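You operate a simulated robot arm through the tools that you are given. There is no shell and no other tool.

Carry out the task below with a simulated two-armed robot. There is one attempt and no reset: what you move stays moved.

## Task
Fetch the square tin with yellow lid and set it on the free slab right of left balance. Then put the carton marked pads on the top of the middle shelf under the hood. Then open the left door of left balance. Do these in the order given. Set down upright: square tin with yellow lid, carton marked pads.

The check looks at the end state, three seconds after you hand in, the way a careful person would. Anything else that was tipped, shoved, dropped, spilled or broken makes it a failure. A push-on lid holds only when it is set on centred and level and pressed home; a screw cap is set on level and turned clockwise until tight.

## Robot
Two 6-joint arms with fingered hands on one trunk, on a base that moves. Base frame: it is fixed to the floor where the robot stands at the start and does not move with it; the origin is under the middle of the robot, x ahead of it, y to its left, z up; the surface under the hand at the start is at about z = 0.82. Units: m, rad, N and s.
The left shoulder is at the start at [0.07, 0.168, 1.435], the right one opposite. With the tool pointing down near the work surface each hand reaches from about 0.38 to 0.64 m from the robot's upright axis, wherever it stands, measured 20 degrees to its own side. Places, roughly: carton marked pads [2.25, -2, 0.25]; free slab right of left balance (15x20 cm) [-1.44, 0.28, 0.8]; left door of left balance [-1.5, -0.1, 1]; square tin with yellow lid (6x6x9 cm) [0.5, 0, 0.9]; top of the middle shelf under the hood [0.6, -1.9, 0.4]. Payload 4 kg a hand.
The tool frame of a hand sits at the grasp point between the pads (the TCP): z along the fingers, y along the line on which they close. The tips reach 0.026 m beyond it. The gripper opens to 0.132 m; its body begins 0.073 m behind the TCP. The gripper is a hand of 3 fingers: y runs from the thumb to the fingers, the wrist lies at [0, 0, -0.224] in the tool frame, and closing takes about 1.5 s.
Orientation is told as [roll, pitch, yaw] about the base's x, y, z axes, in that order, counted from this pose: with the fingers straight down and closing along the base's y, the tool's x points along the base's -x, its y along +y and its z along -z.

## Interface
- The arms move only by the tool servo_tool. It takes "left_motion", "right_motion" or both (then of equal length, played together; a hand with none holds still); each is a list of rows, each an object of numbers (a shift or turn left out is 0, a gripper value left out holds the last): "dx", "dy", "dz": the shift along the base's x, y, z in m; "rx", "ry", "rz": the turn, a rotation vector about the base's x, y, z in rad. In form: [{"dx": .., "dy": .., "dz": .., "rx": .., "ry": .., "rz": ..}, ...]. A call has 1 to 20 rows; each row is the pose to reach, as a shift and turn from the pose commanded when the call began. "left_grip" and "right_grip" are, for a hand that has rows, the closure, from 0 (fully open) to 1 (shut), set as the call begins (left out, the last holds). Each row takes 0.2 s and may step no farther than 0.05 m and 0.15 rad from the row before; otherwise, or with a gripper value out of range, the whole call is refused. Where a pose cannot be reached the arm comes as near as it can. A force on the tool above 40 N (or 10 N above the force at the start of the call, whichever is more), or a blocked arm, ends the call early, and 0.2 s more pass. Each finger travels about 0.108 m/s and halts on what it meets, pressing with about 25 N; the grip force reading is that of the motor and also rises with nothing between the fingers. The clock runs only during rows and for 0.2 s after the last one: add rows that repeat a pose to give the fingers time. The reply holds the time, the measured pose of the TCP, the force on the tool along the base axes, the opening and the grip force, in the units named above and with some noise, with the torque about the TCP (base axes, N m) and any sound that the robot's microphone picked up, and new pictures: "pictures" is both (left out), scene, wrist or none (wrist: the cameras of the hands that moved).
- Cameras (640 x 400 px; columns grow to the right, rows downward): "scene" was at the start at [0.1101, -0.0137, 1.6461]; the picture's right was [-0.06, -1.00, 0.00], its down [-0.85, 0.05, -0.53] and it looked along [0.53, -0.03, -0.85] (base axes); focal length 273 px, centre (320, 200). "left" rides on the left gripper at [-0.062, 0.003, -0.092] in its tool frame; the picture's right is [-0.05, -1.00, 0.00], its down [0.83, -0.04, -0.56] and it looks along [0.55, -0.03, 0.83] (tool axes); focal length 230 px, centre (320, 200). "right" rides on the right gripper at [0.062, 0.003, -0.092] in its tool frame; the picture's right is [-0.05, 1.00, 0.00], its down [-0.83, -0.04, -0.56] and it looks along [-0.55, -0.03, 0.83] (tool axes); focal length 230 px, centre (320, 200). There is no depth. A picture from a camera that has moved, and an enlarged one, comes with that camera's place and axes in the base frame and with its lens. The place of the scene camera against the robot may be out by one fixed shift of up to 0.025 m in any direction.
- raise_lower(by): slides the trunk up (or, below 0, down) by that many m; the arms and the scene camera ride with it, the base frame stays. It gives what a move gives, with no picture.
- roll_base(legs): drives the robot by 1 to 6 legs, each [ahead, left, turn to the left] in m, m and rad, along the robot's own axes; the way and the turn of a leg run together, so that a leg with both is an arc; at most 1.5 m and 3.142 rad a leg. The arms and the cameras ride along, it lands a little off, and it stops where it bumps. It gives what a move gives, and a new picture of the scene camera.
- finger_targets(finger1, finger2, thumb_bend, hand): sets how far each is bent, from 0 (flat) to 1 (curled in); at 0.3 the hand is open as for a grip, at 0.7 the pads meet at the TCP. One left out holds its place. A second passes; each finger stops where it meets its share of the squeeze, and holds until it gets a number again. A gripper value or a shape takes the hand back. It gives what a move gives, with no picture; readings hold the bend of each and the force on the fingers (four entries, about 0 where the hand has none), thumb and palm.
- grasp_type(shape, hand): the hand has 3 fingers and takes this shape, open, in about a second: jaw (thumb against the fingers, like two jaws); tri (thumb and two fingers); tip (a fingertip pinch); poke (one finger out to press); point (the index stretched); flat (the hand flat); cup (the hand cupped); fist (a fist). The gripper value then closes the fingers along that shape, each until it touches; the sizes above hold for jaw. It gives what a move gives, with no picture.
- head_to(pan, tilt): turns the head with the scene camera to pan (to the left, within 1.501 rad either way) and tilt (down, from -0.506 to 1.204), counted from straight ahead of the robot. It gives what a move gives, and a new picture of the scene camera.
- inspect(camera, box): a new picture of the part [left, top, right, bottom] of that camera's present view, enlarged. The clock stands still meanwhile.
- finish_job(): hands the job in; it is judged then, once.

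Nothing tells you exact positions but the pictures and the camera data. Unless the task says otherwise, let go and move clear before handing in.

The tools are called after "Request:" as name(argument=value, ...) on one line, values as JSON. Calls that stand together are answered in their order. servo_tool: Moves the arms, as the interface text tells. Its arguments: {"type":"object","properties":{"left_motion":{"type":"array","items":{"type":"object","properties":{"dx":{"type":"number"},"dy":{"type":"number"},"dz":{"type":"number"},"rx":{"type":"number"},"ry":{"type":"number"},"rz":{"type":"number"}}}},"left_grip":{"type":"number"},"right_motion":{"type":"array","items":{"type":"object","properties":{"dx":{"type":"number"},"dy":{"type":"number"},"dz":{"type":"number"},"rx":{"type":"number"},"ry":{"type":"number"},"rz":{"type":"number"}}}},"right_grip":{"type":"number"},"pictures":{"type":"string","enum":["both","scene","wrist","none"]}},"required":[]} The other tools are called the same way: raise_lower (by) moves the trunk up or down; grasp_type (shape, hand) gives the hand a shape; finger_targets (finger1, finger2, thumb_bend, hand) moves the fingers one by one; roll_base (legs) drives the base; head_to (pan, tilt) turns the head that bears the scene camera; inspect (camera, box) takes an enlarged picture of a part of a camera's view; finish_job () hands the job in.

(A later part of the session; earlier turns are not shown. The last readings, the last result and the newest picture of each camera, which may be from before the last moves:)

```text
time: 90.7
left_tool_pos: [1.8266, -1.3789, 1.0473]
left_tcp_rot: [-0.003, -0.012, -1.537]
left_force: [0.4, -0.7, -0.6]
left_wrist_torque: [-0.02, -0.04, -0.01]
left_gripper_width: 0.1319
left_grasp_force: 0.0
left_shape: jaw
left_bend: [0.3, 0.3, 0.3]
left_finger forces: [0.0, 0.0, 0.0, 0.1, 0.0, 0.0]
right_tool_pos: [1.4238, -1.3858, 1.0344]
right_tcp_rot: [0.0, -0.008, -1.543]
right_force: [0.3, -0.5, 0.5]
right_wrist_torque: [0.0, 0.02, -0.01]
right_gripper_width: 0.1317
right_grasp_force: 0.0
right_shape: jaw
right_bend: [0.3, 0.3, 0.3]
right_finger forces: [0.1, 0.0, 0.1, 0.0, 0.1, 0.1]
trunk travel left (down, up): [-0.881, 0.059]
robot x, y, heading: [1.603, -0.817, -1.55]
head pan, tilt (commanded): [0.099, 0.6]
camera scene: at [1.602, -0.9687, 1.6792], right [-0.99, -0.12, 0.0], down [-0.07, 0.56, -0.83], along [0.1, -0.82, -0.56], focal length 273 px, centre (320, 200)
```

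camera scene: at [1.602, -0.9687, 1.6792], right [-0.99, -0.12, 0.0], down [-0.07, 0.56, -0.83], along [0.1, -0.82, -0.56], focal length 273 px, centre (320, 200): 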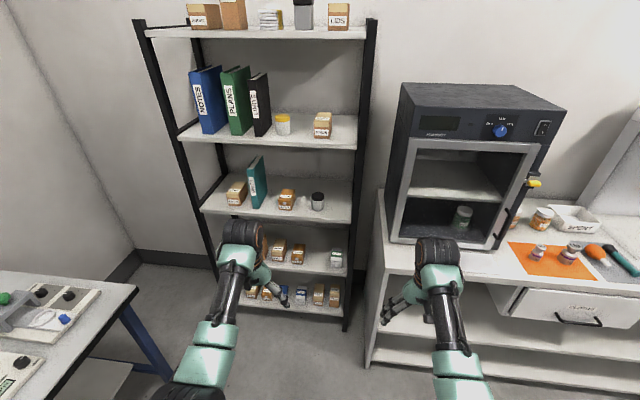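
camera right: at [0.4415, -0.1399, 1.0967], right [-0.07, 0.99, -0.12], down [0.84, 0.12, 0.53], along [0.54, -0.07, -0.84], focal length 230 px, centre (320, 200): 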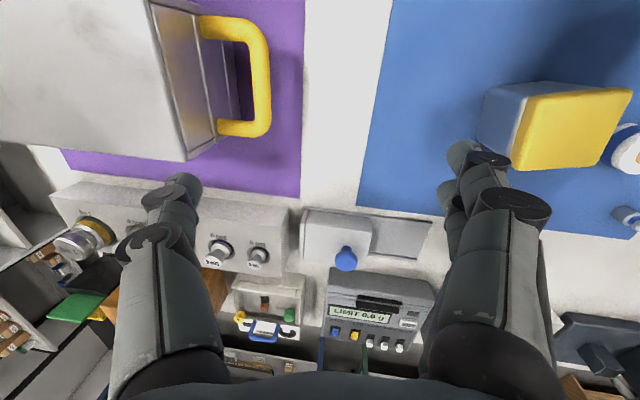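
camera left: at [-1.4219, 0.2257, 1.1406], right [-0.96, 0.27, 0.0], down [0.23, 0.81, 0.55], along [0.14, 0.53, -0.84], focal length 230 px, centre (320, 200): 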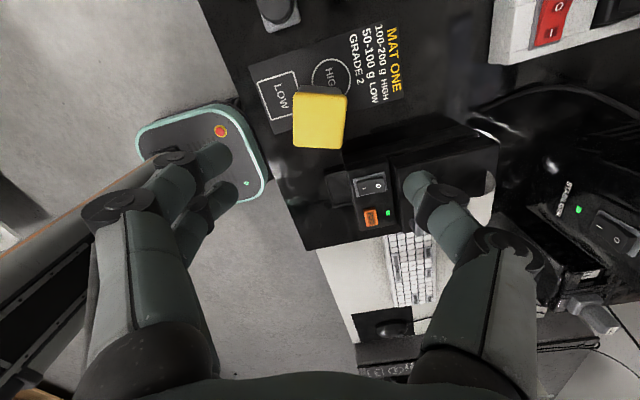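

The rack is now straight ahead, with its bottom shelf partly behind the left hand. I'll zoom in on it.

Request:
inspect(camera="scene", box=[200, 220, 360, 340])

Request:
inspect(camera="right", box=[0, 0, 640, 400])

```text
3.33 times, centred on (280, 280) of scene
camera zoom: at [1.602, -0.9687, 1.6792], right [-0.99, -0.12, 0.0], down [-0.07, 0.56, -0.83], along [0.1, -0.82, -0.56], focal length 910 px, centre (453, -67)
```

zoom: 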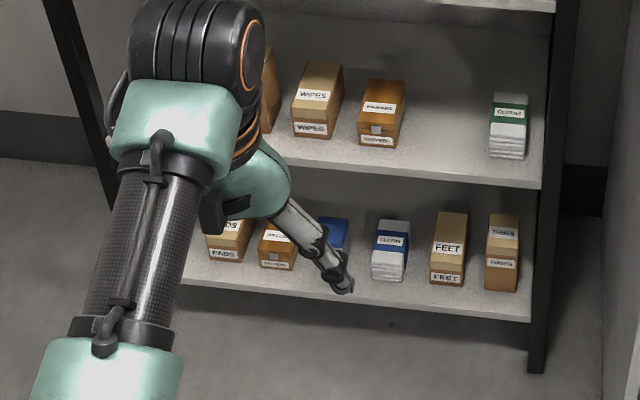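

```text
1.00 times, centred on (320, 200) of right (not enlarged: the box is as wide or as high as the picture)
camera zoom: at [1.4258, -1.322, 1.1254], right [1.0, -0.03, 0.0], down [-0.02, -0.83, 0.56], along [-0.01, -0.56, -0.83], focal length 230 px, centre (320, 200)
```

zoom: 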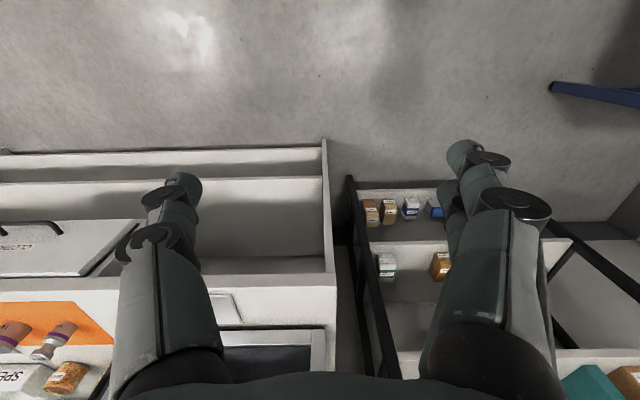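

The leftmost carton on the bottom shelf reads PADS, and its right-hand neighbour is only about 3 cm away. First I'll tuck the right hand in toward the body so it stays clear of the rack.

Request:
servo_tool(right_motion=[{"dy": 0.025, "dx": 0.006, "dz": -0.035}, {"dy": 0.055, "dx": 0.014, "dz": -0.065}, {"dy": 0.085, "dx": 0.02, "dz": -0.095}, {"dy": 0.115, "dx": 0.028, "dz": -0.125}, {"dy": 0.14, "dx": 0.035, "dz": -0.155}, {"dy": 0.165, "dx": 0.04, "dz": -0.18}, {"dy": 0.18, "dx": 0.046, "dz": -0.195}, {"dy": 0.18, "dx": 0.046, "dz": -0.195}], pictures="none")

Request:
roll_base(legs=[[0, 0, -0.022], [0, 0.33, 0]])

```text
time: 92.7
left_tool_pos: [1.8268, -1.3799, 1.0474]
left_tcp_rot: [-0.005, -0.01, -1.538]
left_force: [0.5, -0.1, -0.9]
left_wrist_torque: [-0.04, -0.02, 0.01]
left_gripper_width: 0.1319
left_grasp_force: 0.0
left_shape: jaw
left_bend: [0.3, 0.3, 0.3]
left_finger forces: [0.0, 0.1, 0.0, 0.0, 0.0, 0.0]
right_tool_pos: [1.4248, -1.2155, 0.8361]
right_tcp_rot: [-0.077, -0.025, -1.537]
right_force: [0.6, -0.2, -0.9]
right_wrist_torque: [-0.02, 0.0, -0.02]
right_gripper_width: 0.1317
right_grasp_force: 0.1
right_shape: jaw
right_bend: [0.3, 0.3, 0.3]
right_finger forces: [0.1, 0.1, 0.1, 0.1, 0.0, 0.1]
trunk travel left (down, up): [-0.881, 0.059]
robot x, y, heading: [1.598, -0.8201, -1.548]
head pan, tilt (commanded): [0.099, 0.6]
stopped in row 8 (right hand): the arm was blocked; the commanded pose is now the measured one
```

```text
time: 95.2
left_tool_pos: [2.1466, -1.3836, 1.047]
left_tcp_rot: [-0.002, -0.012, -1.555]
left_force: [0.1, 0.4, 0.1]
left_wrist_torque: [-0.01, 0.02, -0.01]
left_gripper_width: 0.1317
left_grasp_force: 0.1
left_shape: jaw
left_bend: [0.3, 0.3, 0.3]
left_finger forces: [0.0, 0.0, 0.0, 0.0, 0.0, 0.1]
right_tool_pos: [1.7472, -1.2119, 0.8359]
right_tcp_rot: [-0.074, -0.025, -1.554]
right_force: [-0.2, -0.4, 0.0]
right_wrist_torque: [0.01, 0.0, 0.01]
right_gripper_width: 0.1317
right_grasp_force: 0.0
right_shape: jaw
right_bend: [0.3, 0.3, 0.3]
right_finger forces: [0.0, 0.1, 0.0, 0.0, 0.0, 0.1]
trunk travel left (down, up): [-0.881, 0.059]
robot x, y, heading: [1.9275, -0.821, -1.563]
head pan, tilt (commanded): [0.099, 0.6]
camera scene: at [1.928, -0.9672, 1.6792], right [-0.99, -0.11, 0.0], down [-0.06, 0.56, -0.83], along [0.09, -0.82, -0.56], focal length 273 px, centre (320, 200)
```

scene: 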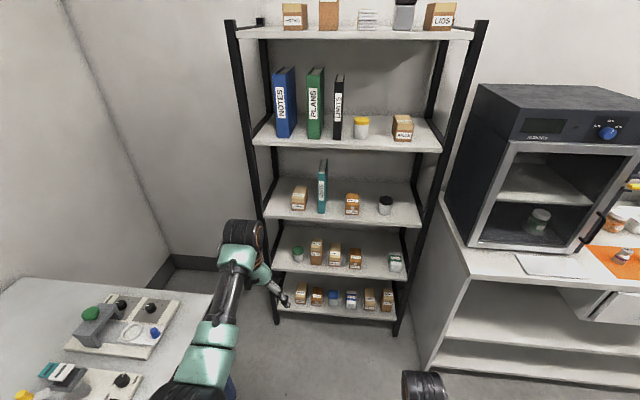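

The right hand is tucked in and the rack is straight ahead. Before I lower the trunk I need to know how close the bench on my left is.

Request:
head_to(pan=0.7, tilt=0.9)

```text
time: 96.2
left_tool_pos: [2.1481, -1.3837, 1.0469]
left_tcp_rot: [-0.004, -0.011, -1.555]
left_force: [-0.8, 0.5, -1.0]
left_wrist_torque: [0.0, 0.04, -0.03]
left_gripper_width: 0.1323
left_grasp_force: 0.0
left_shape: jaw
left_bend: [0.3, 0.3, 0.3]
left_finger forces: [0.1, 0.1, 0.1, 0.0, 0.0, 0.1]
right_tool_pos: [1.7475, -1.2112, 0.8357]
right_tcp_rot: [-0.077, -0.028, -1.553]
right_force: [0.9, 0.3, -0.4]
right_wrist_torque: [0.0, 0.0, 0.02]
right_gripper_width: 0.1319
right_grasp_force: 0.1
right_shape: jaw
right_bend: [0.3, 0.3, 0.3]
right_finger forces: [0.0, 0.0, 0.0, 0.0, 0.0, 0.0]
trunk travel left (down, up): [-0.881, 0.059]
robot x, y, heading: [1.9295, -0.8187, -1.565]
head pan, tilt (commanded): [0.7, 0.901]
camera scene: at [1.9696, -0.9368, 1.6545], right [-0.76, -0.65, 0.0], down [-0.51, 0.6, -0.62], along [0.4, -0.47, -0.78], focal length 273 px, centre (320, 200)
```

scene: 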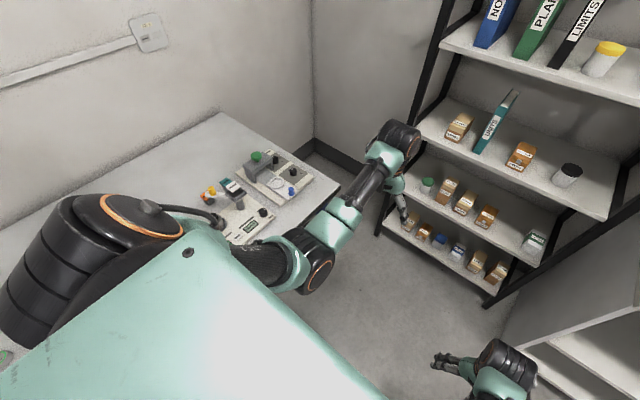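

The bench corner on my left is at about [2.40, -1.58], so there's enough room beside me. I'll lower the trunk here, clear of everything, to bring the left arm down to the bottom shelf's height.

Request:
raise_lower(by=-0.4)

Request:
raise_lower(by=-0.28)

Request:
head_to(pan=0.15, tilt=0.45)

```text
time: 100.0
left_tool_pos: [2.1479, -1.3823, 0.6478]
left_tcp_rot: [-0.003, -0.012, -1.555]
left_force: [-0.4, -0.5, -0.9]
left_wrist_torque: [0.02, 0.01, 0.0]
left_gripper_width: 0.132
left_grasp_force: 0.0
left_shape: jaw
left_bend: [0.3, 0.3, 0.3]
left_finger forces: [0.1, 0.0, 0.0, 0.1, 0.1, 0.0]
right_tool_pos: [1.7484, -1.2125, 0.4368]
right_tcp_rot: [-0.076, -0.025, -1.553]
right_force: [-0.6, -0.3, 0.1]
right_wrist_torque: [-0.01, 0.01, -0.02]
right_gripper_width: 0.1317
right_grasp_force: 0.0
right_shape: jaw
right_bend: [0.3, 0.3, 0.3]
right_finger forces: [0.0, 0.1, 0.1, 0.0, 0.0, 0.1]
trunk travel left (down, up): [-0.481, 0.459]
robot x, y, heading: [1.9321, -0.8212, -1.559]
head pan, tilt (commanded): [0.7, 0.901]
```

```text
time: 102.9
left_tool_pos: [2.1482, -1.3825, 0.3672]
left_tcp_rot: [-0.003, -0.013, -1.556]
left_force: [0.0, -1.0, 0.5]
left_wrist_torque: [0.03, -0.02, 0.03]
left_gripper_width: 0.1319
left_grasp_force: 0.1
left_shape: jaw
left_bend: [0.3, 0.3, 0.3]
left_finger forces: [0.0, 0.0, 0.1, 0.1, 0.1, 0.0]
right_tool_pos: [1.749, -1.2117, 0.1564]
right_tcp_rot: [-0.077, -0.026, -1.554]
right_force: [0.0, 0.5, -0.1]
right_wrist_torque: [0.02, -0.02, 0.02]
right_gripper_width: 0.1317
right_grasp_force: 0.2
right_shape: jaw
right_bend: [0.3, 0.3, 0.3]
right_finger forces: [0.0, 0.0, 0.0, 0.0, 0.0, 0.0]
trunk travel left (down, up): [-0.201, 0.739]
robot x, y, heading: [1.9243, -0.8195, -1.566]
head pan, tilt (commanded): [0.7, 0.901]
```

```text
time: 103.8
left_tool_pos: [2.1485, -1.3829, 0.3672]
left_tcp_rot: [-0.004, -0.014, -1.555]
left_force: [-0.8, -1.2, -0.2]
left_wrist_torque: [0.01, -0.01, 0.01]
left_gripper_width: 0.1319
left_grasp_force: 0.1
left_shape: jaw
left_bend: [0.3, 0.3, 0.3]
left_finger forces: [0.0, 0.1, 0.0, 0.0, 0.1, 0.0]
right_tool_pos: [1.748, -1.211, 0.1558]
right_tcp_rot: [-0.075, -0.024, -1.552]
right_force: [0.2, -0.7, 0.3]
right_wrist_torque: [0.01, 0.01, 0.02]
right_gripper_width: 0.1319
right_grasp_force: 0.0
right_shape: jaw
right_bend: [0.3, 0.3, 0.3]
right_finger forces: [0.0, 0.0, 0.0, 0.1, 0.0, 0.0]
trunk travel left (down, up): [-0.201, 0.739]
robot x, y, heading: [1.9296, -0.8167, -1.563]
head pan, tilt (commanded): [0.15, 0.45]
camera scene: at [1.9355, -0.97, 1.0127], right [-0.99, -0.16, 0.0], down [-0.07, 0.43, -0.9], along [0.14, -0.89, -0.44], focal length 273 px, centre (320, 200)
```

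scene: 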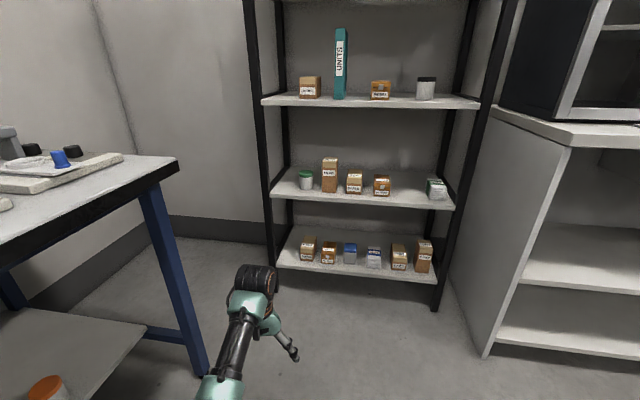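

Now the bottom shelf shows clearly. I'll zoom in to measure the PADS carton and the gap beside it.

Request:
inspect(camera="scene", box=[260, 215, 380, 290])

Request:
inspect(camera="left", box=[0, 0, 640, 400])

```text
5.33 times, centred on (320, 252) of scene
camera zoom: at [1.9355, -0.97, 1.0127], right [-0.99, -0.16, 0.0], down [-0.07, 0.43, -0.9], along [0.14, -0.89, -0.44], focal length 1456 px, centre (320, -80)
```

zoom: 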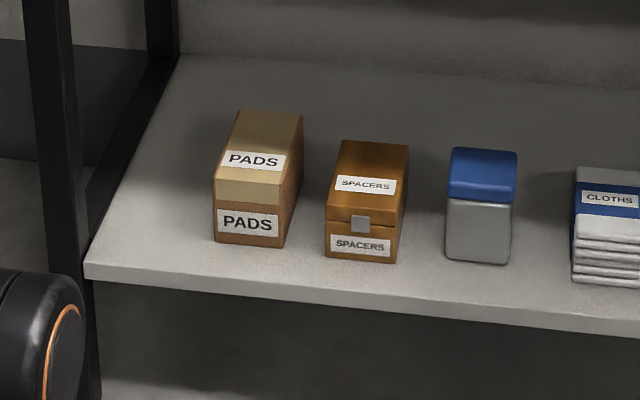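

```text
1.00 times, centred on (320, 200) of left (not enlarged: the box is as wide or as high as the picture)
camera zoom: at [2.1533, -1.4445, 0.46], right [-1.0, -0.07, 0.0], down [-0.05, 0.84, 0.55], along [-0.04, 0.54, -0.84], focal length 230 px, centre (320, 200)
```

zoom: 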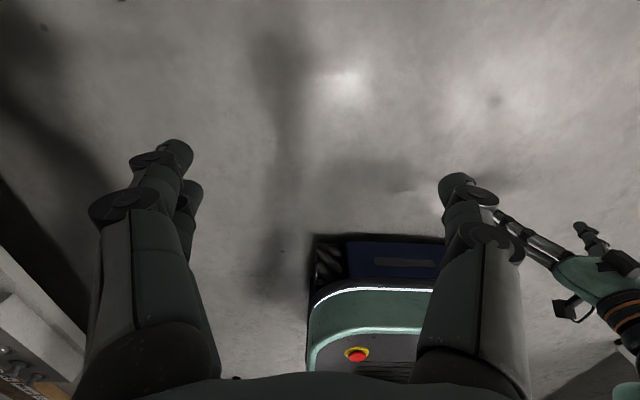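

PADS is roughly 6 cm wide, 11 cm deep and 7 cm high, with its front face at y≈-2.02 and a gap of about 4 cm to SPACERS. I'll tilt the left hand forward, 60° from vertical, here in the open to prepare a front approach.

Request:
servo_tool(left_motion=[{"rx": -0.13, "dy": -0.01, "dz": -0.01}, {"rx": -0.26, "dy": -0.02, "dz": -0.02}, {"rx": -0.39, "dy": -0.03, "dz": -0.03}, {"rx": -0.52, "dy": -0.04, "dz": -0.04}, {"rx": -0.65, "dy": -0.05, "dz": -0.05}, {"rx": -0.78, "dy": -0.06, "dz": -0.06}, {"rx": -0.91, "dy": -0.07, "dz": -0.065}, {"rx": -1.047, "dy": -0.075, "dz": -0.067}, {"rx": -1.047, "dy": -0.075, "dz": -0.067}], left_grip=0)

```text
time: 105.8
left_tool_pos: [2.1494, -1.4572, 0.3013]
left_tcp_rot: [-0.031, -1.058, -1.536]
left_force: [-0.4, 0.4, 0.3]
left_wrist_torque: [-0.02, 0.03, -0.03]
left_gripper_width: 0.1318
left_grasp_force: 0.1
left_shape: jaw
left_bend: [0.3, 0.3, 0.3]
left_finger forces: [0.1, 0.0, 0.0, 0.0, 0.0, 0.1]
right_tool_pos: [1.7483, -1.2102, 0.156]
right_tcp_rot: [-0.078, -0.027, -1.554]
right_force: [0.8, -0.3, -0.4]
right_wrist_torque: [0.0, -0.01, -0.04]
right_gripper_width: 0.1319
right_grasp_force: 0.0
right_shape: jaw
right_bend: [0.3, 0.3, 0.3]
right_finger forces: [0.0, 0.0, 0.0, 0.0, 0.0, 0.0]
trunk travel left (down, up): [-0.201, 0.739]
robot x, y, heading: [1.9257, -0.8183, -1.559]
head pan, tilt (commanded): [0.15, 0.45]
camera scene: at [1.9354, -0.97, 1.0128], right [-0.99, -0.16, 0.0], down [-0.07, 0.43, -0.9], along [0.14, -0.89, -0.44], focal length 273 px, centre (320, 200)
camera left: at [2.154, -1.4093, 0.3984], right [-1.0, -0.03, 0.06], down [-0.06, 0.89, -0.45], along [-0.04, -0.45, -0.89], focal length 230 px, centre (320, 200)
```

scene: 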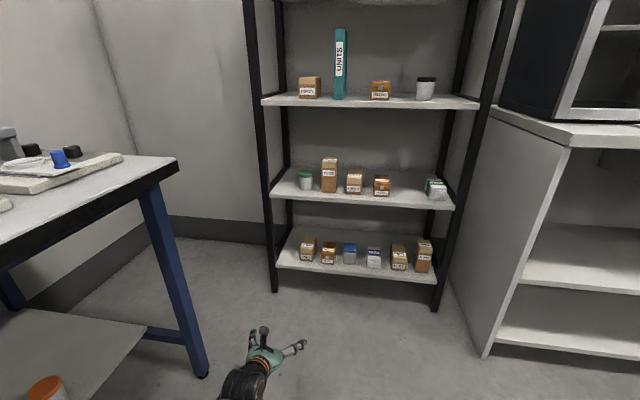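
left: 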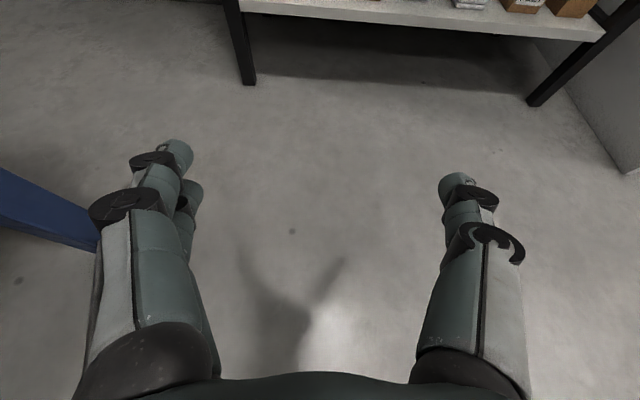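

The tilt works and the hand is nearly square to the shelf. I'll drive ahead so the hand comes just in front of the carton, still above its height.

Request:
roll_base(legs=[[0.44, 0.0, -0.01]])

Request:
inspect(camera="left", box=[0, 0, 640, 400])

```text
time: 108.5
left_tool_pos: [2.1393, -1.8919, 0.2997]
left_tcp_rot: [-0.032, -1.059, -1.552]
left_force: [0.2, -0.3, 0.4]
left_wrist_torque: [-0.02, 0.01, -0.03]
left_gripper_width: 0.1319
left_grasp_force: 0.0
left_shape: jaw
left_bend: [0.3, 0.3, 0.3]
left_finger forces: [0.0, 0.1, 0.1, 0.1, 0.1, 0.0]
right_tool_pos: [1.7419, -1.6387, 0.1553]
right_tcp_rot: [-0.078, -0.024, -1.571]
right_force: [-0.3, 0.8, 0.9]
right_wrist_torque: [0.01, 0.02, -0.02]
right_gripper_width: 0.1318
right_grasp_force: 0.1
right_shape: jaw
right_bend: [0.3, 0.3, 0.3]
right_finger forces: [0.0, 0.0, 0.0, 0.0, 0.0, 0.0]
trunk travel left (down, up): [-0.201, 0.739]
robot x, y, heading: [1.9267, -1.2516, -1.583]
head pan, tilt (commanded): [0.15, 0.45]
camera scene: at [1.9327, -1.401, 1.0128], right [-0.99, -0.14, 0.0], down [-0.06, 0.43, -0.9], along [0.13, -0.89, -0.44], focal length 273 px, centre (320, 200)
```

scene: 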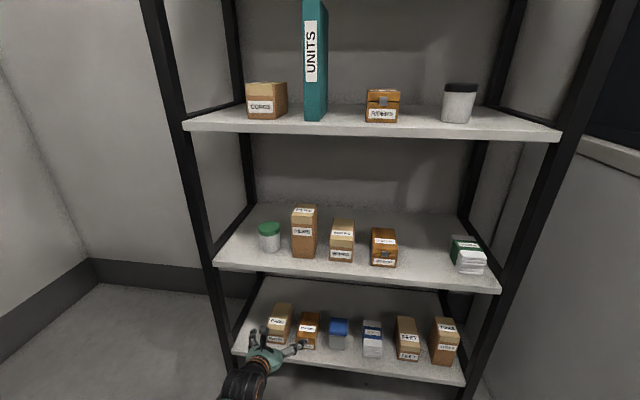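

```text
1.00 times, centred on (320, 200) of left (not enlarged: the box is as wide or as high as the picture)
camera zoom: at [2.144, -1.8438, 0.3986], right [-1.0, -0.01, 0.06], down [-0.04, 0.89, -0.45], along [-0.05, -0.45, -0.89], focal length 230 px, centre (320, 200)
```

zoom: 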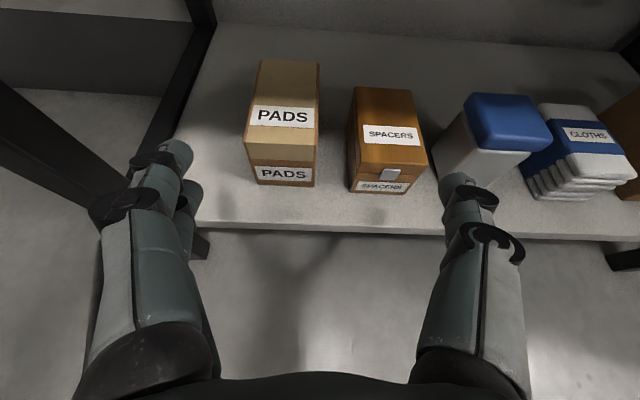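

The wrist camera gives PADS at x 2.138–2.204 and y -1.98 to -2.095 with its top at z≈0.238, the SPACERS' left face at 2.095 and the rack post at about 2.27. A 45° approach from above that grips the carton's top 2 cm leaves the best clearance. I'll set the tilt and drive in a little.

Request:
servo_tool(left_motion=[{"rx": 0.13, "dy": 0.015, "dz": 0.01}, {"rx": 0.27, "dy": 0.03, "dz": 0.02, "dx": 0.005}, {"rx": 0.27, "dy": 0.03, "dz": 0.02, "dx": 0.005}], left_grip=0.375, pictures="none")

Request:
roll_base(legs=[[0.09, 0, 0.012]])

Request:
inspect(camera="left", box=[0, 0, 640, 400])

```text
time: 109.3
left_tool_pos: [2.1434, -1.8629, 0.3205]
left_tcp_rot: [-0.027, -0.788, -1.558]
left_force: [0.5, -0.6, -0.4]
left_wrist_torque: [0.01, 0.0, -0.04]
left_gripper_width: 0.0828
left_grasp_force: 0.1
left_shape: jaw
left_bend: [0.71, 0.71, 0.69]
left_finger forces: [0.0, 0.0, 0.1, 0.1, 0.0, 0.0]
right_tool_pos: [1.7421, -1.6383, 0.1561]
right_tcp_rot: [-0.076, -0.024, -1.569]
right_force: [-0.2, -0.8, -0.5]
right_wrist_torque: [0.0, -0.03, -0.01]
right_gripper_width: 0.132
right_grasp_force: 0.1
right_shape: jaw
right_bend: [0.3, 0.3, 0.3]
right_finger forces: [0.1, 0.1, 0.1, 0.0, 0.1, 0.0]
trunk travel left (down, up): [-0.201, 0.739]
robot x, y, heading: [1.9276, -1.2499, -1.578]
head pan, tilt (commanded): [0.15, 0.45]
```

```text
time: 110.4
left_tool_pos: [2.1497, -1.9494, 0.3194]
left_tcp_rot: [-0.027, -0.788, -1.548]
left_force: [0.4, 0.0, -0.3]
left_wrist_torque: [0.0, 0.0, 0.01]
left_gripper_width: 0.0828
left_grasp_force: 0.1
left_shape: jaw
left_bend: [0.71, 0.71, 0.69]
left_finger forces: [0.0, 0.1, 0.1, 0.1, 0.1, 0.0]
right_tool_pos: [1.7467, -1.7309, 0.1559]
right_tcp_rot: [-0.076, -0.025, -1.555]
right_force: [-0.3, 0.0, 0.0]
right_wrist_torque: [0.01, -0.01, -0.03]
right_gripper_width: 0.1319
right_grasp_force: 0.0
right_shape: jaw
right_bend: [0.3, 0.3, 0.3]
right_finger forces: [0.0, 0.0, 0.0, 0.0, 0.0, 0.1]
trunk travel left (down, up): [-0.201, 0.739]
robot x, y, heading: [1.929, -1.3456, -1.568]
head pan, tilt (commanded): [0.15, 0.45]
camera scene: at [1.9342, -1.4906, 1.0127], right [-0.99, -0.15, 0.0], down [-0.07, 0.43, -0.9], along [0.14, -0.89, -0.44], focal length 273 px, centre (320, 200)
```

scene: 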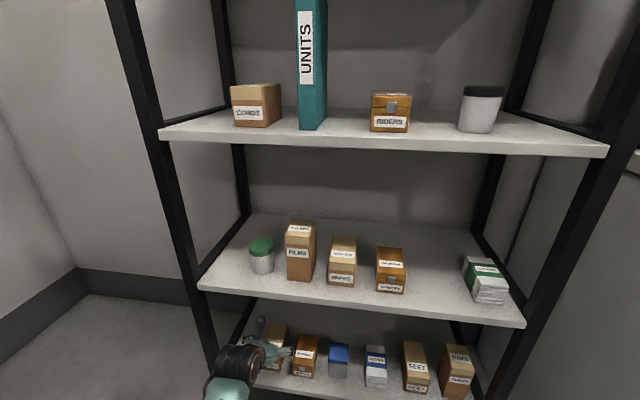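

```text
1.00 times, centred on (320, 200) of left (not enlarged: the box is as wide or as high as the picture)
camera zoom: at [2.1561, -1.9295, 0.4281], right [-1.0, -0.04, 0.05], down [-0.05, 0.98, -0.2], along [-0.05, -0.2, -0.98], focal length 230 px, centre (320, 200)
```

zoom: 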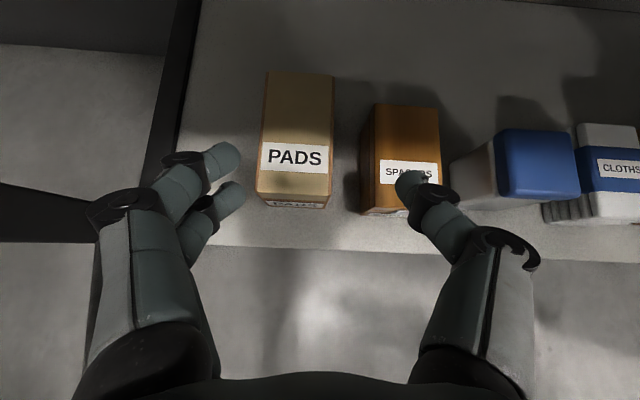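

PADS centre is now measured at [2.170, -2.03], with SPACERS' left face at x≈2.093. I'll move the hand over the carton at a safe height and check the alignment before dipping.

Request:
servo_tool(left_motion=[{"dy": -0.035, "dz": -0.012}, {"dy": -0.07, "dz": -0.022}, {"dx": 0.012, "dy": -0.071, "dz": -0.024}, {"dx": 0.024, "dy": -0.071, "dz": -0.026}, {"dx": 0.024, "dy": -0.071, "dz": -0.026}])

```text
time: 111.6
left_tool_pos: [2.1736, -2.0192, 0.293]
left_tcp_rot: [-0.028, -0.788, -1.55]
left_force: [0.1, 0.3, 0.5]
left_wrist_torque: [-0.01, -0.04, 0.0]
left_gripper_width: 0.083
left_grasp_force: 0.1
left_shape: jaw
left_bend: [0.71, 0.71, 0.69]
left_finger forces: [0.0, 0.2, 0.1, 0.0, 0.0, 0.0]
right_tool_pos: [1.7458, -1.73, 0.1565]
right_tcp_rot: [-0.078, -0.027, -1.556]
right_force: [-0.7, -0.6, -0.6]
right_wrist_torque: [-0.02, -0.02, -0.02]
right_gripper_width: 0.1319
right_grasp_force: 0.1
right_shape: jaw
right_bend: [0.3, 0.3, 0.3]
right_finger forces: [0.0, 0.1, 0.0, 0.0, 0.0, 0.0]
trunk travel left (down, up): [-0.201, 0.739]
robot x, y, heading: [1.9301, -1.3373, -1.567]
head pan, tilt (commanded): [0.15, 0.45]
camera scene: at [1.9342, -1.4905, 1.0128], right [-0.99, -0.15, 0.0], down [-0.07, 0.43, -0.9], along [0.14, -0.89, -0.44], focal length 273 px, centre (320, 200)
camera left: at [2.1793, -1.9992, 0.4025], right [-1.0, -0.04, 0.05], down [-0.05, 0.98, -0.2], along [-0.05, -0.2, -0.98], focal length 230 px, centre (320, 200)
```

scene: 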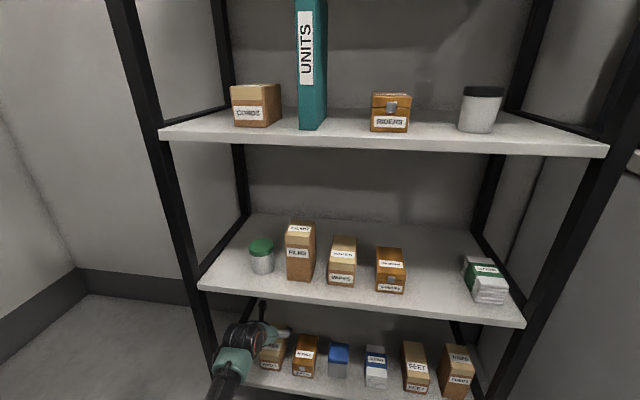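
left: 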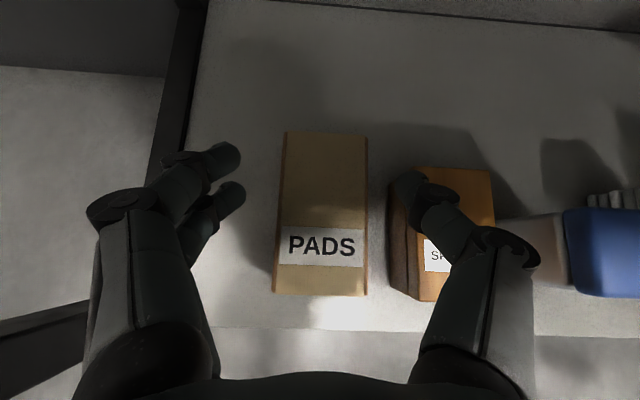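

The fingers straddle PADS with the thumb over the gap. I'll narrow the opening slightly to stay clear of SPACERS, then dip straight down so the fingertips reach 2 cm below the carton's top.

Request:
servo_tool(left_motion=[{"dx": -0.0015}, {"dx": -0.0015, "dz": -0.015}, {"dx": -0.0015, "dz": -0.03}, {"dx": -0.0015, "dz": -0.04}, {"dx": -0.0015, "dz": -0.04}], left_grip=0.42, pictures="wrist")

```text
time: 112.8
left_tool_pos: [2.1714, -2.019, 0.2537]
left_tcp_rot: [-0.026, -0.79, -1.547]
left_force: [1.0, 0.2, -0.2]
left_wrist_torque: [0.0, -0.01, -0.02]
left_gripper_width: 0.077
left_grasp_force: 0.1
left_shape: jaw
left_bend: [0.71, 0.71, 0.7]
left_finger forces: [0.1, 0.0, 0.0, 0.0, 0.0, 0.1]
right_tool_pos: [1.7461, -1.7307, 0.1566]
right_tcp_rot: [-0.076, -0.026, -1.557]
right_force: [0.7, 0.7, 0.0]
right_wrist_torque: [0.02, 0.0, -0.05]
right_gripper_width: 0.1318
right_grasp_force: 0.1
right_shape: jaw
right_bend: [0.3, 0.3, 0.3]
right_finger forces: [0.0, 0.0, 0.0, 0.0, 0.0, 0.0]
trunk travel left (down, up): [-0.201, 0.739]
robot x, y, heading: [1.9301, -1.3374, -1.568]
head pan, tilt (commanded): [0.15, 0.45]
camera left: at [2.1764, -1.9993, 0.3623], right [-1.0, -0.04, 0.05], down [-0.05, 0.98, -0.2], along [-0.05, -0.2, -0.98], focal length 230 px, centre (320, 200)
```

left: 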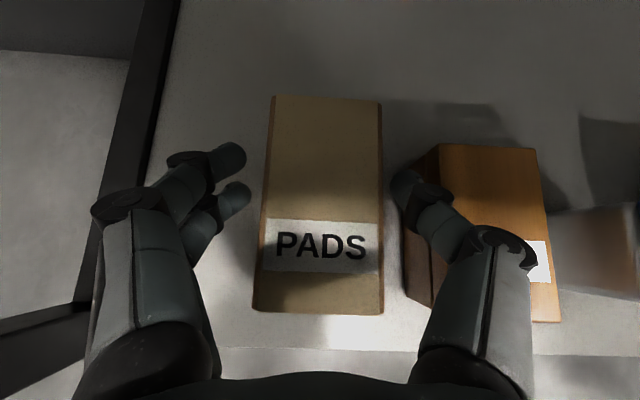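

Both gaps look clear in the wrist view, about 5 mm on each side of the thumb. I'll ease 2 mm left and go down the last 2 cm.

Request:
servo_tool(left_motion=[{"dx": 0.002, "dz": -0.004}, {"dx": 0.002, "dz": -0.01}, {"dx": 0.002, "dz": -0.016}, {"dx": 0.002, "dz": -0.02}, {"dx": 0.002, "dz": -0.02}], left_grip=0.42, pictures="wrist")

```text
time: 114.0
left_tool_pos: [2.1754, -2.0216, 0.2336]
left_tcp_rot: [-0.026, -0.789, -1.548]
left_force: [0.4, -0.7, 0.5]
left_wrist_torque: [-0.03, -0.02, 0.02]
left_gripper_width: 0.0772
left_grasp_force: 0.0
left_shape: jaw
left_bend: [0.71, 0.71, 0.7]
left_finger forces: [0.0, 0.0, 0.0, 0.0, 0.0, 0.1]
right_tool_pos: [1.7459, -1.7314, 0.1565]
right_tcp_rot: [-0.076, -0.026, -1.557]
right_force: [0.3, 0.5, -0.5]
right_wrist_torque: [0.02, 0.01, 0.01]
right_gripper_width: 0.1321
right_grasp_force: 0.0
right_shape: jaw
right_bend: [0.3, 0.3, 0.3]
right_finger forces: [0.0, 0.1, 0.0, 0.0, 0.0, 0.1]
trunk travel left (down, up): [-0.201, 0.739]
robot x, y, heading: [1.9304, -1.3372, -1.569]
head pan, tilt (commanded): [0.15, 0.45]
camera left: at [2.1803, -2.0, 0.3414], right [-1.0, -0.04, 0.05], down [-0.05, 0.98, -0.2], along [-0.05, -0.2, -0.98], focal length 230 px, centre (320, 200)
```

left: 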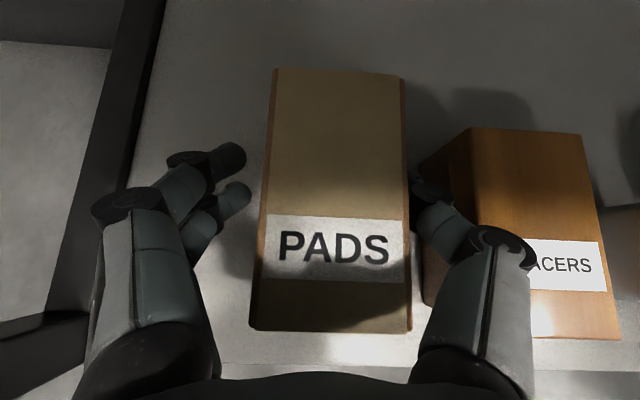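

There's no contact and the clearance to SPACERS is good. I'll go down 7 mm more for a fuller grip and then close.

Request:
servo_tool(left_motion=[{"dz": -0.004}, {"dz": -0.007}, {"dz": -0.007}], left_grip=0.42, pictures="none")

Request:
servo_tool(left_motion=[{}, {}, {}, {}, {}, {}], left_grip=1, pictures="wrist")

```text
time: 114.8
left_tool_pos: [2.1738, -2.0202, 0.2258]
left_tcp_rot: [-0.027, -0.788, -1.547]
left_force: [0.2, 0.1, -0.2]
left_wrist_torque: [0.0, -0.03, 0.02]
left_gripper_width: 0.0772
left_grasp_force: 0.0
left_shape: jaw
left_bend: [0.71, 0.71, 0.7]
left_finger forces: [0.0, 0.0, 0.0, 0.1, 0.0, 0.0]
right_tool_pos: [1.7466, -1.7313, 0.1558]
right_tcp_rot: [-0.077, -0.027, -1.556]
right_force: [0.3, -0.3, 0.4]
right_wrist_torque: [0.01, -0.02, -0.01]
right_gripper_width: 0.1319
right_grasp_force: 0.0
right_shape: jaw
right_bend: [0.3, 0.3, 0.3]
right_finger forces: [0.1, 0.1, 0.0, 0.1, 0.0, 0.0]
trunk travel left (down, up): [-0.201, 0.739]
robot x, y, heading: [1.928, -1.3391, -1.565]
head pan, tilt (commanded): [0.15, 0.45]
```

```text
time: 116.2
left_tool_pos: [2.1739, -2.0202, 0.2266]
left_tcp_rot: [-0.027, -0.789, -1.546]
left_force: [-0.6, -0.7, 0.7]
left_wrist_torque: [0.01, -0.01, 0.01]
left_gripper_width: 0.0559
left_grasp_force: 24.9
left_shape: jaw
left_bend: [0.73, 0.74, 0.7]
left_finger forces: [11.4, 11.2, 0.0, 0.0, 22.9, 0.1]
right_tool_pos: [1.7453, -1.7312, 0.1565]
right_tcp_rot: [-0.078, -0.026, -1.556]
right_force: [0.7, -0.3, 0.5]
right_wrist_torque: [0.0, -0.01, 0.03]
right_gripper_width: 0.1319
right_grasp_force: 0.2
right_shape: jaw
right_bend: [0.3, 0.3, 0.3]
right_finger forces: [0.0, 0.0, 0.0, 0.0, 0.1, 0.0]
trunk travel left (down, up): [-0.201, 0.739]
robot x, y, heading: [1.932, -1.3427, -1.571]
head pan, tilt (commanded): [0.15, 0.45]
camera left: at [2.18, -1.9994, 0.3346], right [-1.0, -0.04, 0.06], down [-0.05, 0.98, -0.2], along [-0.05, -0.2, -0.98], focal length 230 px, centre (320, 200)
```

left: 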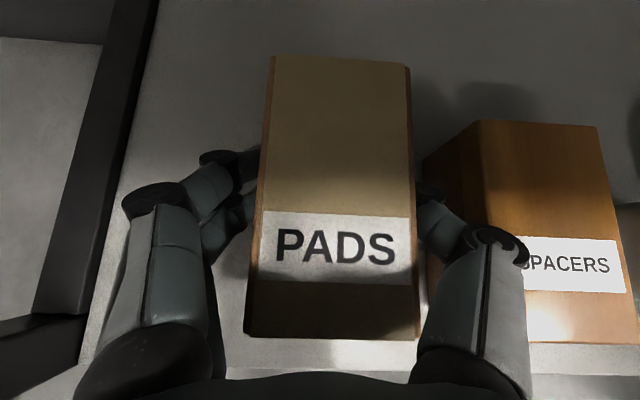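

I have a firm grip on PADS, about 23 N per side. I'm lifting it by 4 cm.

Request:
servo_tool(left_motion=[{"dz": 0.005}, {"dz": 0.012}, {"dz": 0.022}, {"dz": 0.032}, {"dz": 0.04}, {"dz": 0.04}])

```text
time: 117.6
left_tool_pos: [2.1735, -2.02, 0.2655]
left_tcp_rot: [-0.027, -0.788, -1.549]
left_force: [-0.5, 0.6, -0.7]
left_wrist_torque: [-0.02, -0.02, 0.0]
left_gripper_width: 0.0557
left_grasp_force: 24.9
left_shape: jaw
left_bend: [0.73, 0.74, 0.7]
left_finger forces: [11.5, 11.3, 0.0, 0.0, 22.9, 0.0]
right_tool_pos: [1.7457, -1.7304, 0.1565]
right_tcp_rot: [-0.078, -0.024, -1.557]
right_force: [0.1, 0.5, 0.8]
right_wrist_torque: [0.0, 0.0, -0.03]
right_gripper_width: 0.1319
right_grasp_force: 0.0
right_shape: jaw
right_bend: [0.3, 0.3, 0.3]
right_finger forces: [0.1, 0.0, 0.0, 0.0, 0.0, 0.0]
trunk travel left (down, up): [-0.201, 0.739]
robot x, y, heading: [1.9273, -1.339, -1.564]
head pan, tilt (commanded): [0.15, 0.45]
camera scene: at [1.9342, -1.4906, 1.0127], right [-0.99, -0.15, 0.0], down [-0.07, 0.43, -0.9], along [0.14, -0.89, -0.44], focal length 273 px, centre (320, 200)
camera left: at [2.1798, -1.9999, 0.375], right [-1.0, -0.04, 0.05], down [-0.05, 0.98, -0.2], along [-0.05, -0.2, -0.98], focal length 230 px, centre (320, 200)
```

scene: 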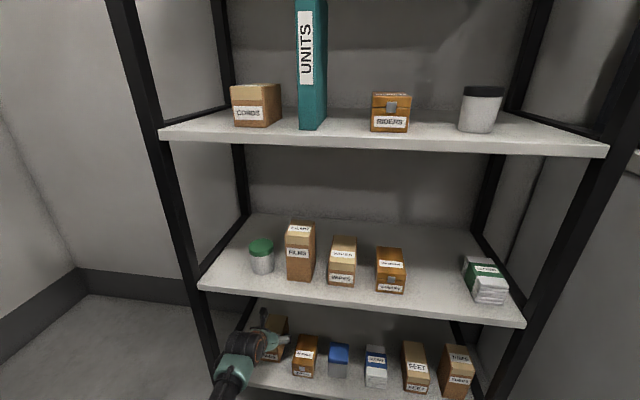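
left: 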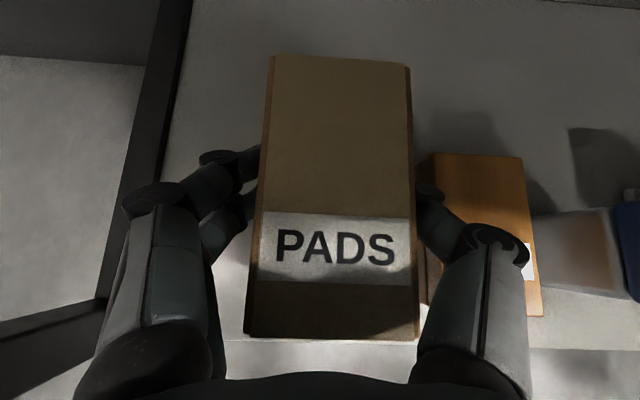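

PADS is lifted and level. I'll shift 1.5 cm away from the post and then back the base straight out of the rack.

Request:
servo_tool(left_motion=[{"dx": -0.008}, {"dx": -0.015}, {"dx": -0.015}], pictures="none")

Request:
roll_base(legs=[[-0.4, 0, 0]])

Request:
inspect(camera="left", box=[0, 0, 640, 400])

```text
time: 118.4
left_tool_pos: [2.1585, -2.0205, 0.2662]
left_tcp_rot: [-0.027, -0.789, -1.546]
left_force: [-0.7, -0.3, -2.1]
left_wrist_torque: [0.01, -0.02, -0.02]
left_gripper_width: 0.0557
left_grasp_force: 25.2
left_shape: jaw
left_bend: [0.73, 0.74, 0.7]
left_finger forces: [11.5, 11.2, 0.0, 0.0, 22.8, 0.0]
right_tool_pos: [1.7464, -1.7307, 0.1563]
right_tcp_rot: [-0.077, -0.024, -1.557]
right_force: [0.4, -1.1, 0.2]
right_wrist_torque: [0.03, 0.0, -0.03]
right_gripper_width: 0.1317
right_grasp_force: 0.1
right_shape: jaw
right_bend: [0.3, 0.3, 0.3]
right_finger forces: [0.0, 0.1, 0.0, 0.0, 0.0, 0.0]
trunk travel left (down, up): [-0.201, 0.739]
robot x, y, heading: [1.9313, -1.341, -1.566]
head pan, tilt (commanded): [0.15, 0.45]
```

```text
time: 120.8
left_tool_pos: [2.1598, -1.6251, 0.2663]
left_tcp_rot: [-0.025, -0.788, -1.544]
left_force: [0.8, -0.5, -1.7]
left_wrist_torque: [-0.05, -0.04, 0.01]
left_gripper_width: 0.0561
left_grasp_force: 24.4
left_shape: jaw
left_bend: [0.73, 0.74, 0.7]
left_finger forces: [11.5, 11.1, 0.0, 0.0, 22.7, 0.0]
right_tool_pos: [1.7446, -1.3368, 0.1566]
right_tcp_rot: [-0.077, -0.027, -1.553]
right_force: [0.1, 0.0, 0.0]
right_wrist_torque: [0.0, -0.01, 0.0]
right_gripper_width: 0.1321
right_grasp_force: 0.1
right_shape: jaw
right_bend: [0.3, 0.3, 0.3]
right_finger forces: [0.1, 0.1, 0.0, 0.0, 0.1, 0.0]
trunk travel left (down, up): [-0.201, 0.739]
robot x, y, heading: [1.9274, -0.9457, -1.563]
head pan, tilt (commanded): [0.15, 0.45]
camera scene: at [1.9328, -1.0955, 1.0128], right [-0.99, -0.16, 0.0], down [-0.07, 0.43, -0.9], along [0.14, -0.89, -0.44], focal length 273 px, centre (320, 200)
```

scene: 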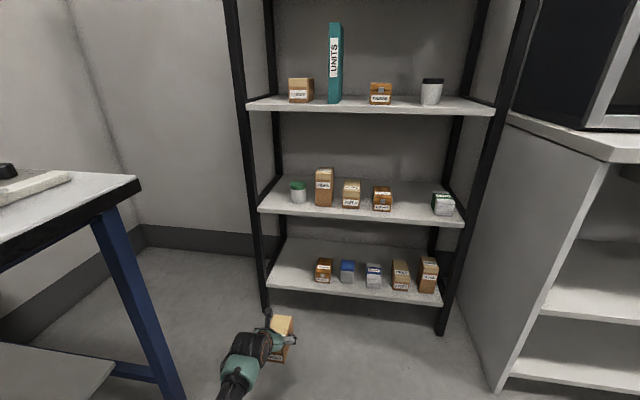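

```text
1.00 times, centred on (320, 200) of left (not enlarged: the box is as wide or as high as the picture)
camera zoom: at [2.1654, -1.6039, 0.3753], right [-1.0, -0.05, 0.05], down [-0.06, 0.98, -0.2], along [-0.04, -0.2, -0.98], focal length 230 px, centre (320, 200)
```

zoom: 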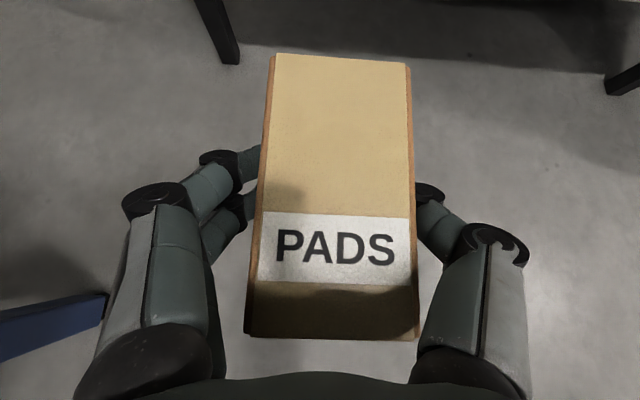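

PADS is out of the rack and the other cartons are undisturbed. For the aisle I'll draw the hand in closer and raise the trunk so the carton rides near the height of the middle shelf.

Request:
servo_tool(left_motion=[{"dy": 0.03}, {"dy": 0.06}, {"dy": 0.09}, {"dy": 0.105}, {"dy": 0.105}], pictures="none")

Request:
raise_lower(by=0.27)

Request:
head_to(pan=-0.6, tilt=0.5)

```text
time: 122.0
left_tool_pos: [2.159, -1.5182, 0.2671]
left_tcp_rot: [-0.026, -0.788, -1.544]
left_force: [-0.1, 0.0, -2.1]
left_wrist_torque: [-0.03, -0.02, 0.01]
left_gripper_width: 0.0558
left_grasp_force: 25.5
left_shape: jaw
left_bend: [0.73, 0.74, 0.7]
left_finger forces: [11.5, 11.1, 0.0, 0.0, 22.8, 0.0]
right_tool_pos: [1.7445, -1.336, 0.1561]
right_tcp_rot: [-0.077, -0.025, -1.554]
right_force: [0.2, -0.3, 0.3]
right_wrist_torque: [0.0, 0.0, -0.01]
right_gripper_width: 0.132
right_grasp_force: 0.0
right_shape: jaw
right_bend: [0.3, 0.3, 0.3]
right_finger forces: [0.0, 0.0, 0.0, 0.1, 0.0, 0.0]
trunk travel left (down, up): [-0.201, 0.739]
robot x, y, heading: [1.9298, -0.9465, -1.564]
head pan, tilt (commanded): [0.15, 0.45]
```

```text
time: 124.8
left_tool_pos: [2.1582, -1.5187, 0.5368]
left_tcp_rot: [-0.026, -0.789, -1.544]
left_force: [-0.8, -0.5, -0.3]
left_wrist_torque: [0.02, 0.0, 0.0]
left_gripper_width: 0.0557
left_grasp_force: 25.4
left_shape: jaw
left_bend: [0.73, 0.74, 0.7]
left_finger forces: [11.5, 11.2, 0.0, 0.1, 22.6, 0.0]
right_tool_pos: [1.7454, -1.3365, 0.4254]
right_tcp_rot: [-0.08, -0.025, -1.554]
right_force: [-0.9, -0.8, -0.5]
right_wrist_torque: [0.0, -0.01, 0.01]
right_gripper_width: 0.1319
right_grasp_force: 0.1
right_shape: jaw
right_bend: [0.3, 0.3, 0.3]
right_finger forces: [0.0, 0.0, 0.1, 0.0, 0.1, 0.0]
trunk travel left (down, up): [-0.471, 0.469]
robot x, y, heading: [1.9258, -0.9423, -1.565]
head pan, tilt (commanded): [0.15, 0.45]
```

```text
time: 125.9
left_tool_pos: [2.1584, -1.52, 0.536]
left_tcp_rot: [-0.026, -0.789, -1.546]
left_force: [0.4, 0.4, -0.5]
left_wrist_torque: [0.03, 0.03, 0.05]
left_gripper_width: 0.0559
left_grasp_force: 24.9
left_shape: jaw
left_bend: [0.73, 0.74, 0.7]
left_finger forces: [11.6, 11.2, 0.0, 0.0, 22.7, 0.0]
right_tool_pos: [1.7444, -1.3358, 0.4272]
right_tcp_rot: [-0.076, -0.025, -1.553]
right_force: [0.0, -0.1, 0.2]
right_wrist_torque: [0.0, 0.01, 0.03]
right_gripper_width: 0.132
right_grasp_force: 0.0
right_shape: jaw
right_bend: [0.3, 0.3, 0.3]
right_finger forces: [0.1, 0.0, 0.1, 0.0, 0.1, 0.0]
trunk travel left (down, up): [-0.471, 0.469]
robot x, y, heading: [1.9247, -0.9448, -1.572]
head pan, tilt (commanded): [-0.6, 0.499]
camera scene: at [1.8677, -1.0803, 1.2783], right [-0.83, 0.56, 0.0], down [0.27, 0.4, -0.88], along [-0.49, -0.73, -0.48], focal length 273 px, centre (320, 200)
```

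scene: 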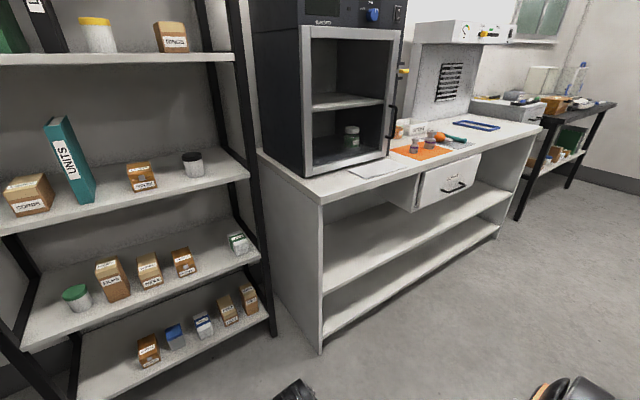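

I now read the hood bench's front at y≈-1.735, its top at 0.85 and the middle shelf at z≈0.41. A drawer hangs at x 0.33–0.89, so I'll place the carton right of it at x≈0.15, directly under the hood. I'm sidestepping along the aisle now.

Request:
roll_base(legs=[[0.04, 0, 0], [0, -1.0, 0]])

Request:
roll_base(legs=[[0, -0.9, 0]])

```text
time: 131.4
left_tool_pos: [1.1853, -1.567, 0.5365]
left_tcp_rot: [-0.024, -0.789, -1.535]
left_force: [-0.3, 1.1, -1.7]
left_wrist_torque: [0.01, 0.0, -0.01]
left_gripper_width: 0.0557
left_grasp_force: 25.0
left_shape: jaw
left_bend: [0.73, 0.74, 0.7]
left_finger forces: [11.5, 11.2, 0.1, 0.1, 22.7, 0.1]
right_tool_pos: [0.7681, -1.3873, 0.4254]
right_tcp_rot: [-0.076, -0.025, -1.546]
right_force: [-0.7, -0.9, 0.3]
right_wrist_torque: [0.03, 0.0, 0.01]
right_gripper_width: 0.1322
right_grasp_force: 0.1
right_shape: jaw
right_bend: [0.3, 0.3, 0.3]
right_finger forces: [0.1, 0.1, 0.0, 0.1, 0.0, 0.0]
trunk travel left (down, up): [-0.471, 0.469]
robot x, y, heading: [0.947, -0.9925, -1.553]
head pan, tilt (commanded): [-0.6, 0.499]
camera scene: at [0.8893, -1.1303, 1.2783], right [-0.83, 0.55, 0.0], down [0.26, 0.4, -0.88], along [-0.48, -0.73, -0.48], focal length 273 px, centre (320, 200)
```

scene: 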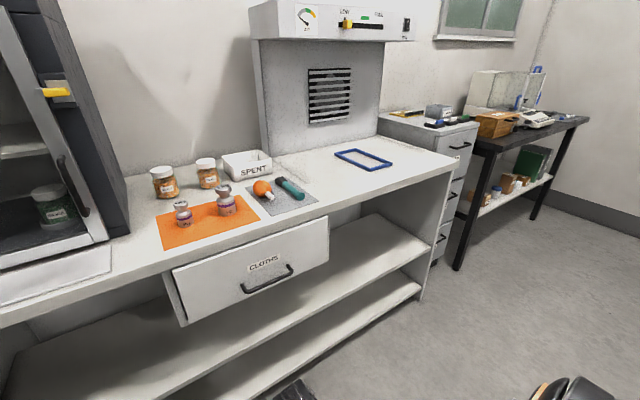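

```text
time: 136.2
left_tool_pos: [0.2947, -1.5806, 0.5371]
left_tcp_rot: [-0.025, -0.79, -1.531]
left_force: [-0.6, 0.0, -1.0]
left_wrist_torque: [0.01, -0.02, 0.02]
left_gripper_width: 0.0556
left_grasp_force: 25.8
left_shape: jaw
left_bend: [0.73, 0.74, 0.7]
left_finger forces: [11.5, 11.2, 0.1, 0.0, 22.8, 0.0]
right_tool_pos: [-0.1218, -1.4043, 0.4264]
right_tcp_rot: [-0.076, -0.024, -1.541]
right_force: [-0.6, 0.2, -0.5]
right_wrist_torque: [0.0, 0.0, -0.01]
right_gripper_width: 0.1318
right_grasp_force: 0.0
right_shape: jaw
right_bend: [0.3, 0.3, 0.3]
right_finger forces: [0.0, 0.0, 0.0, 0.1, 0.0, 0.0]
trunk travel left (down, up): [-0.471, 0.469]
robot x, y, heading: [0.0584, -1.0082, -1.548]
head pan, tilt (commanded): [-0.6, 0.499]
camera scene: at [-0.0035, -1.1457, 1.2783], right [-0.84, 0.55, 0.0], down [0.26, 0.4, -0.88], along [-0.48, -0.73, -0.48], focal length 273 px, centre (320, 200)
```

scene: 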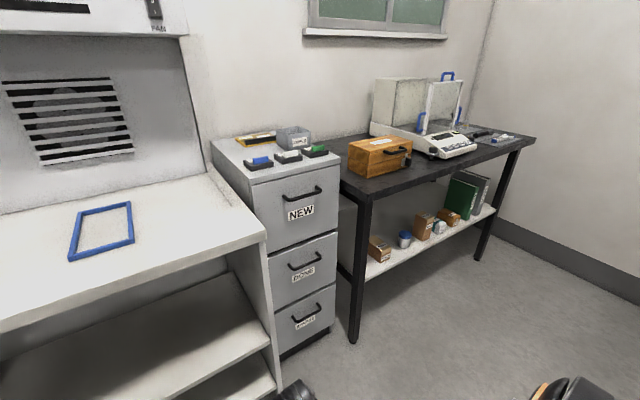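

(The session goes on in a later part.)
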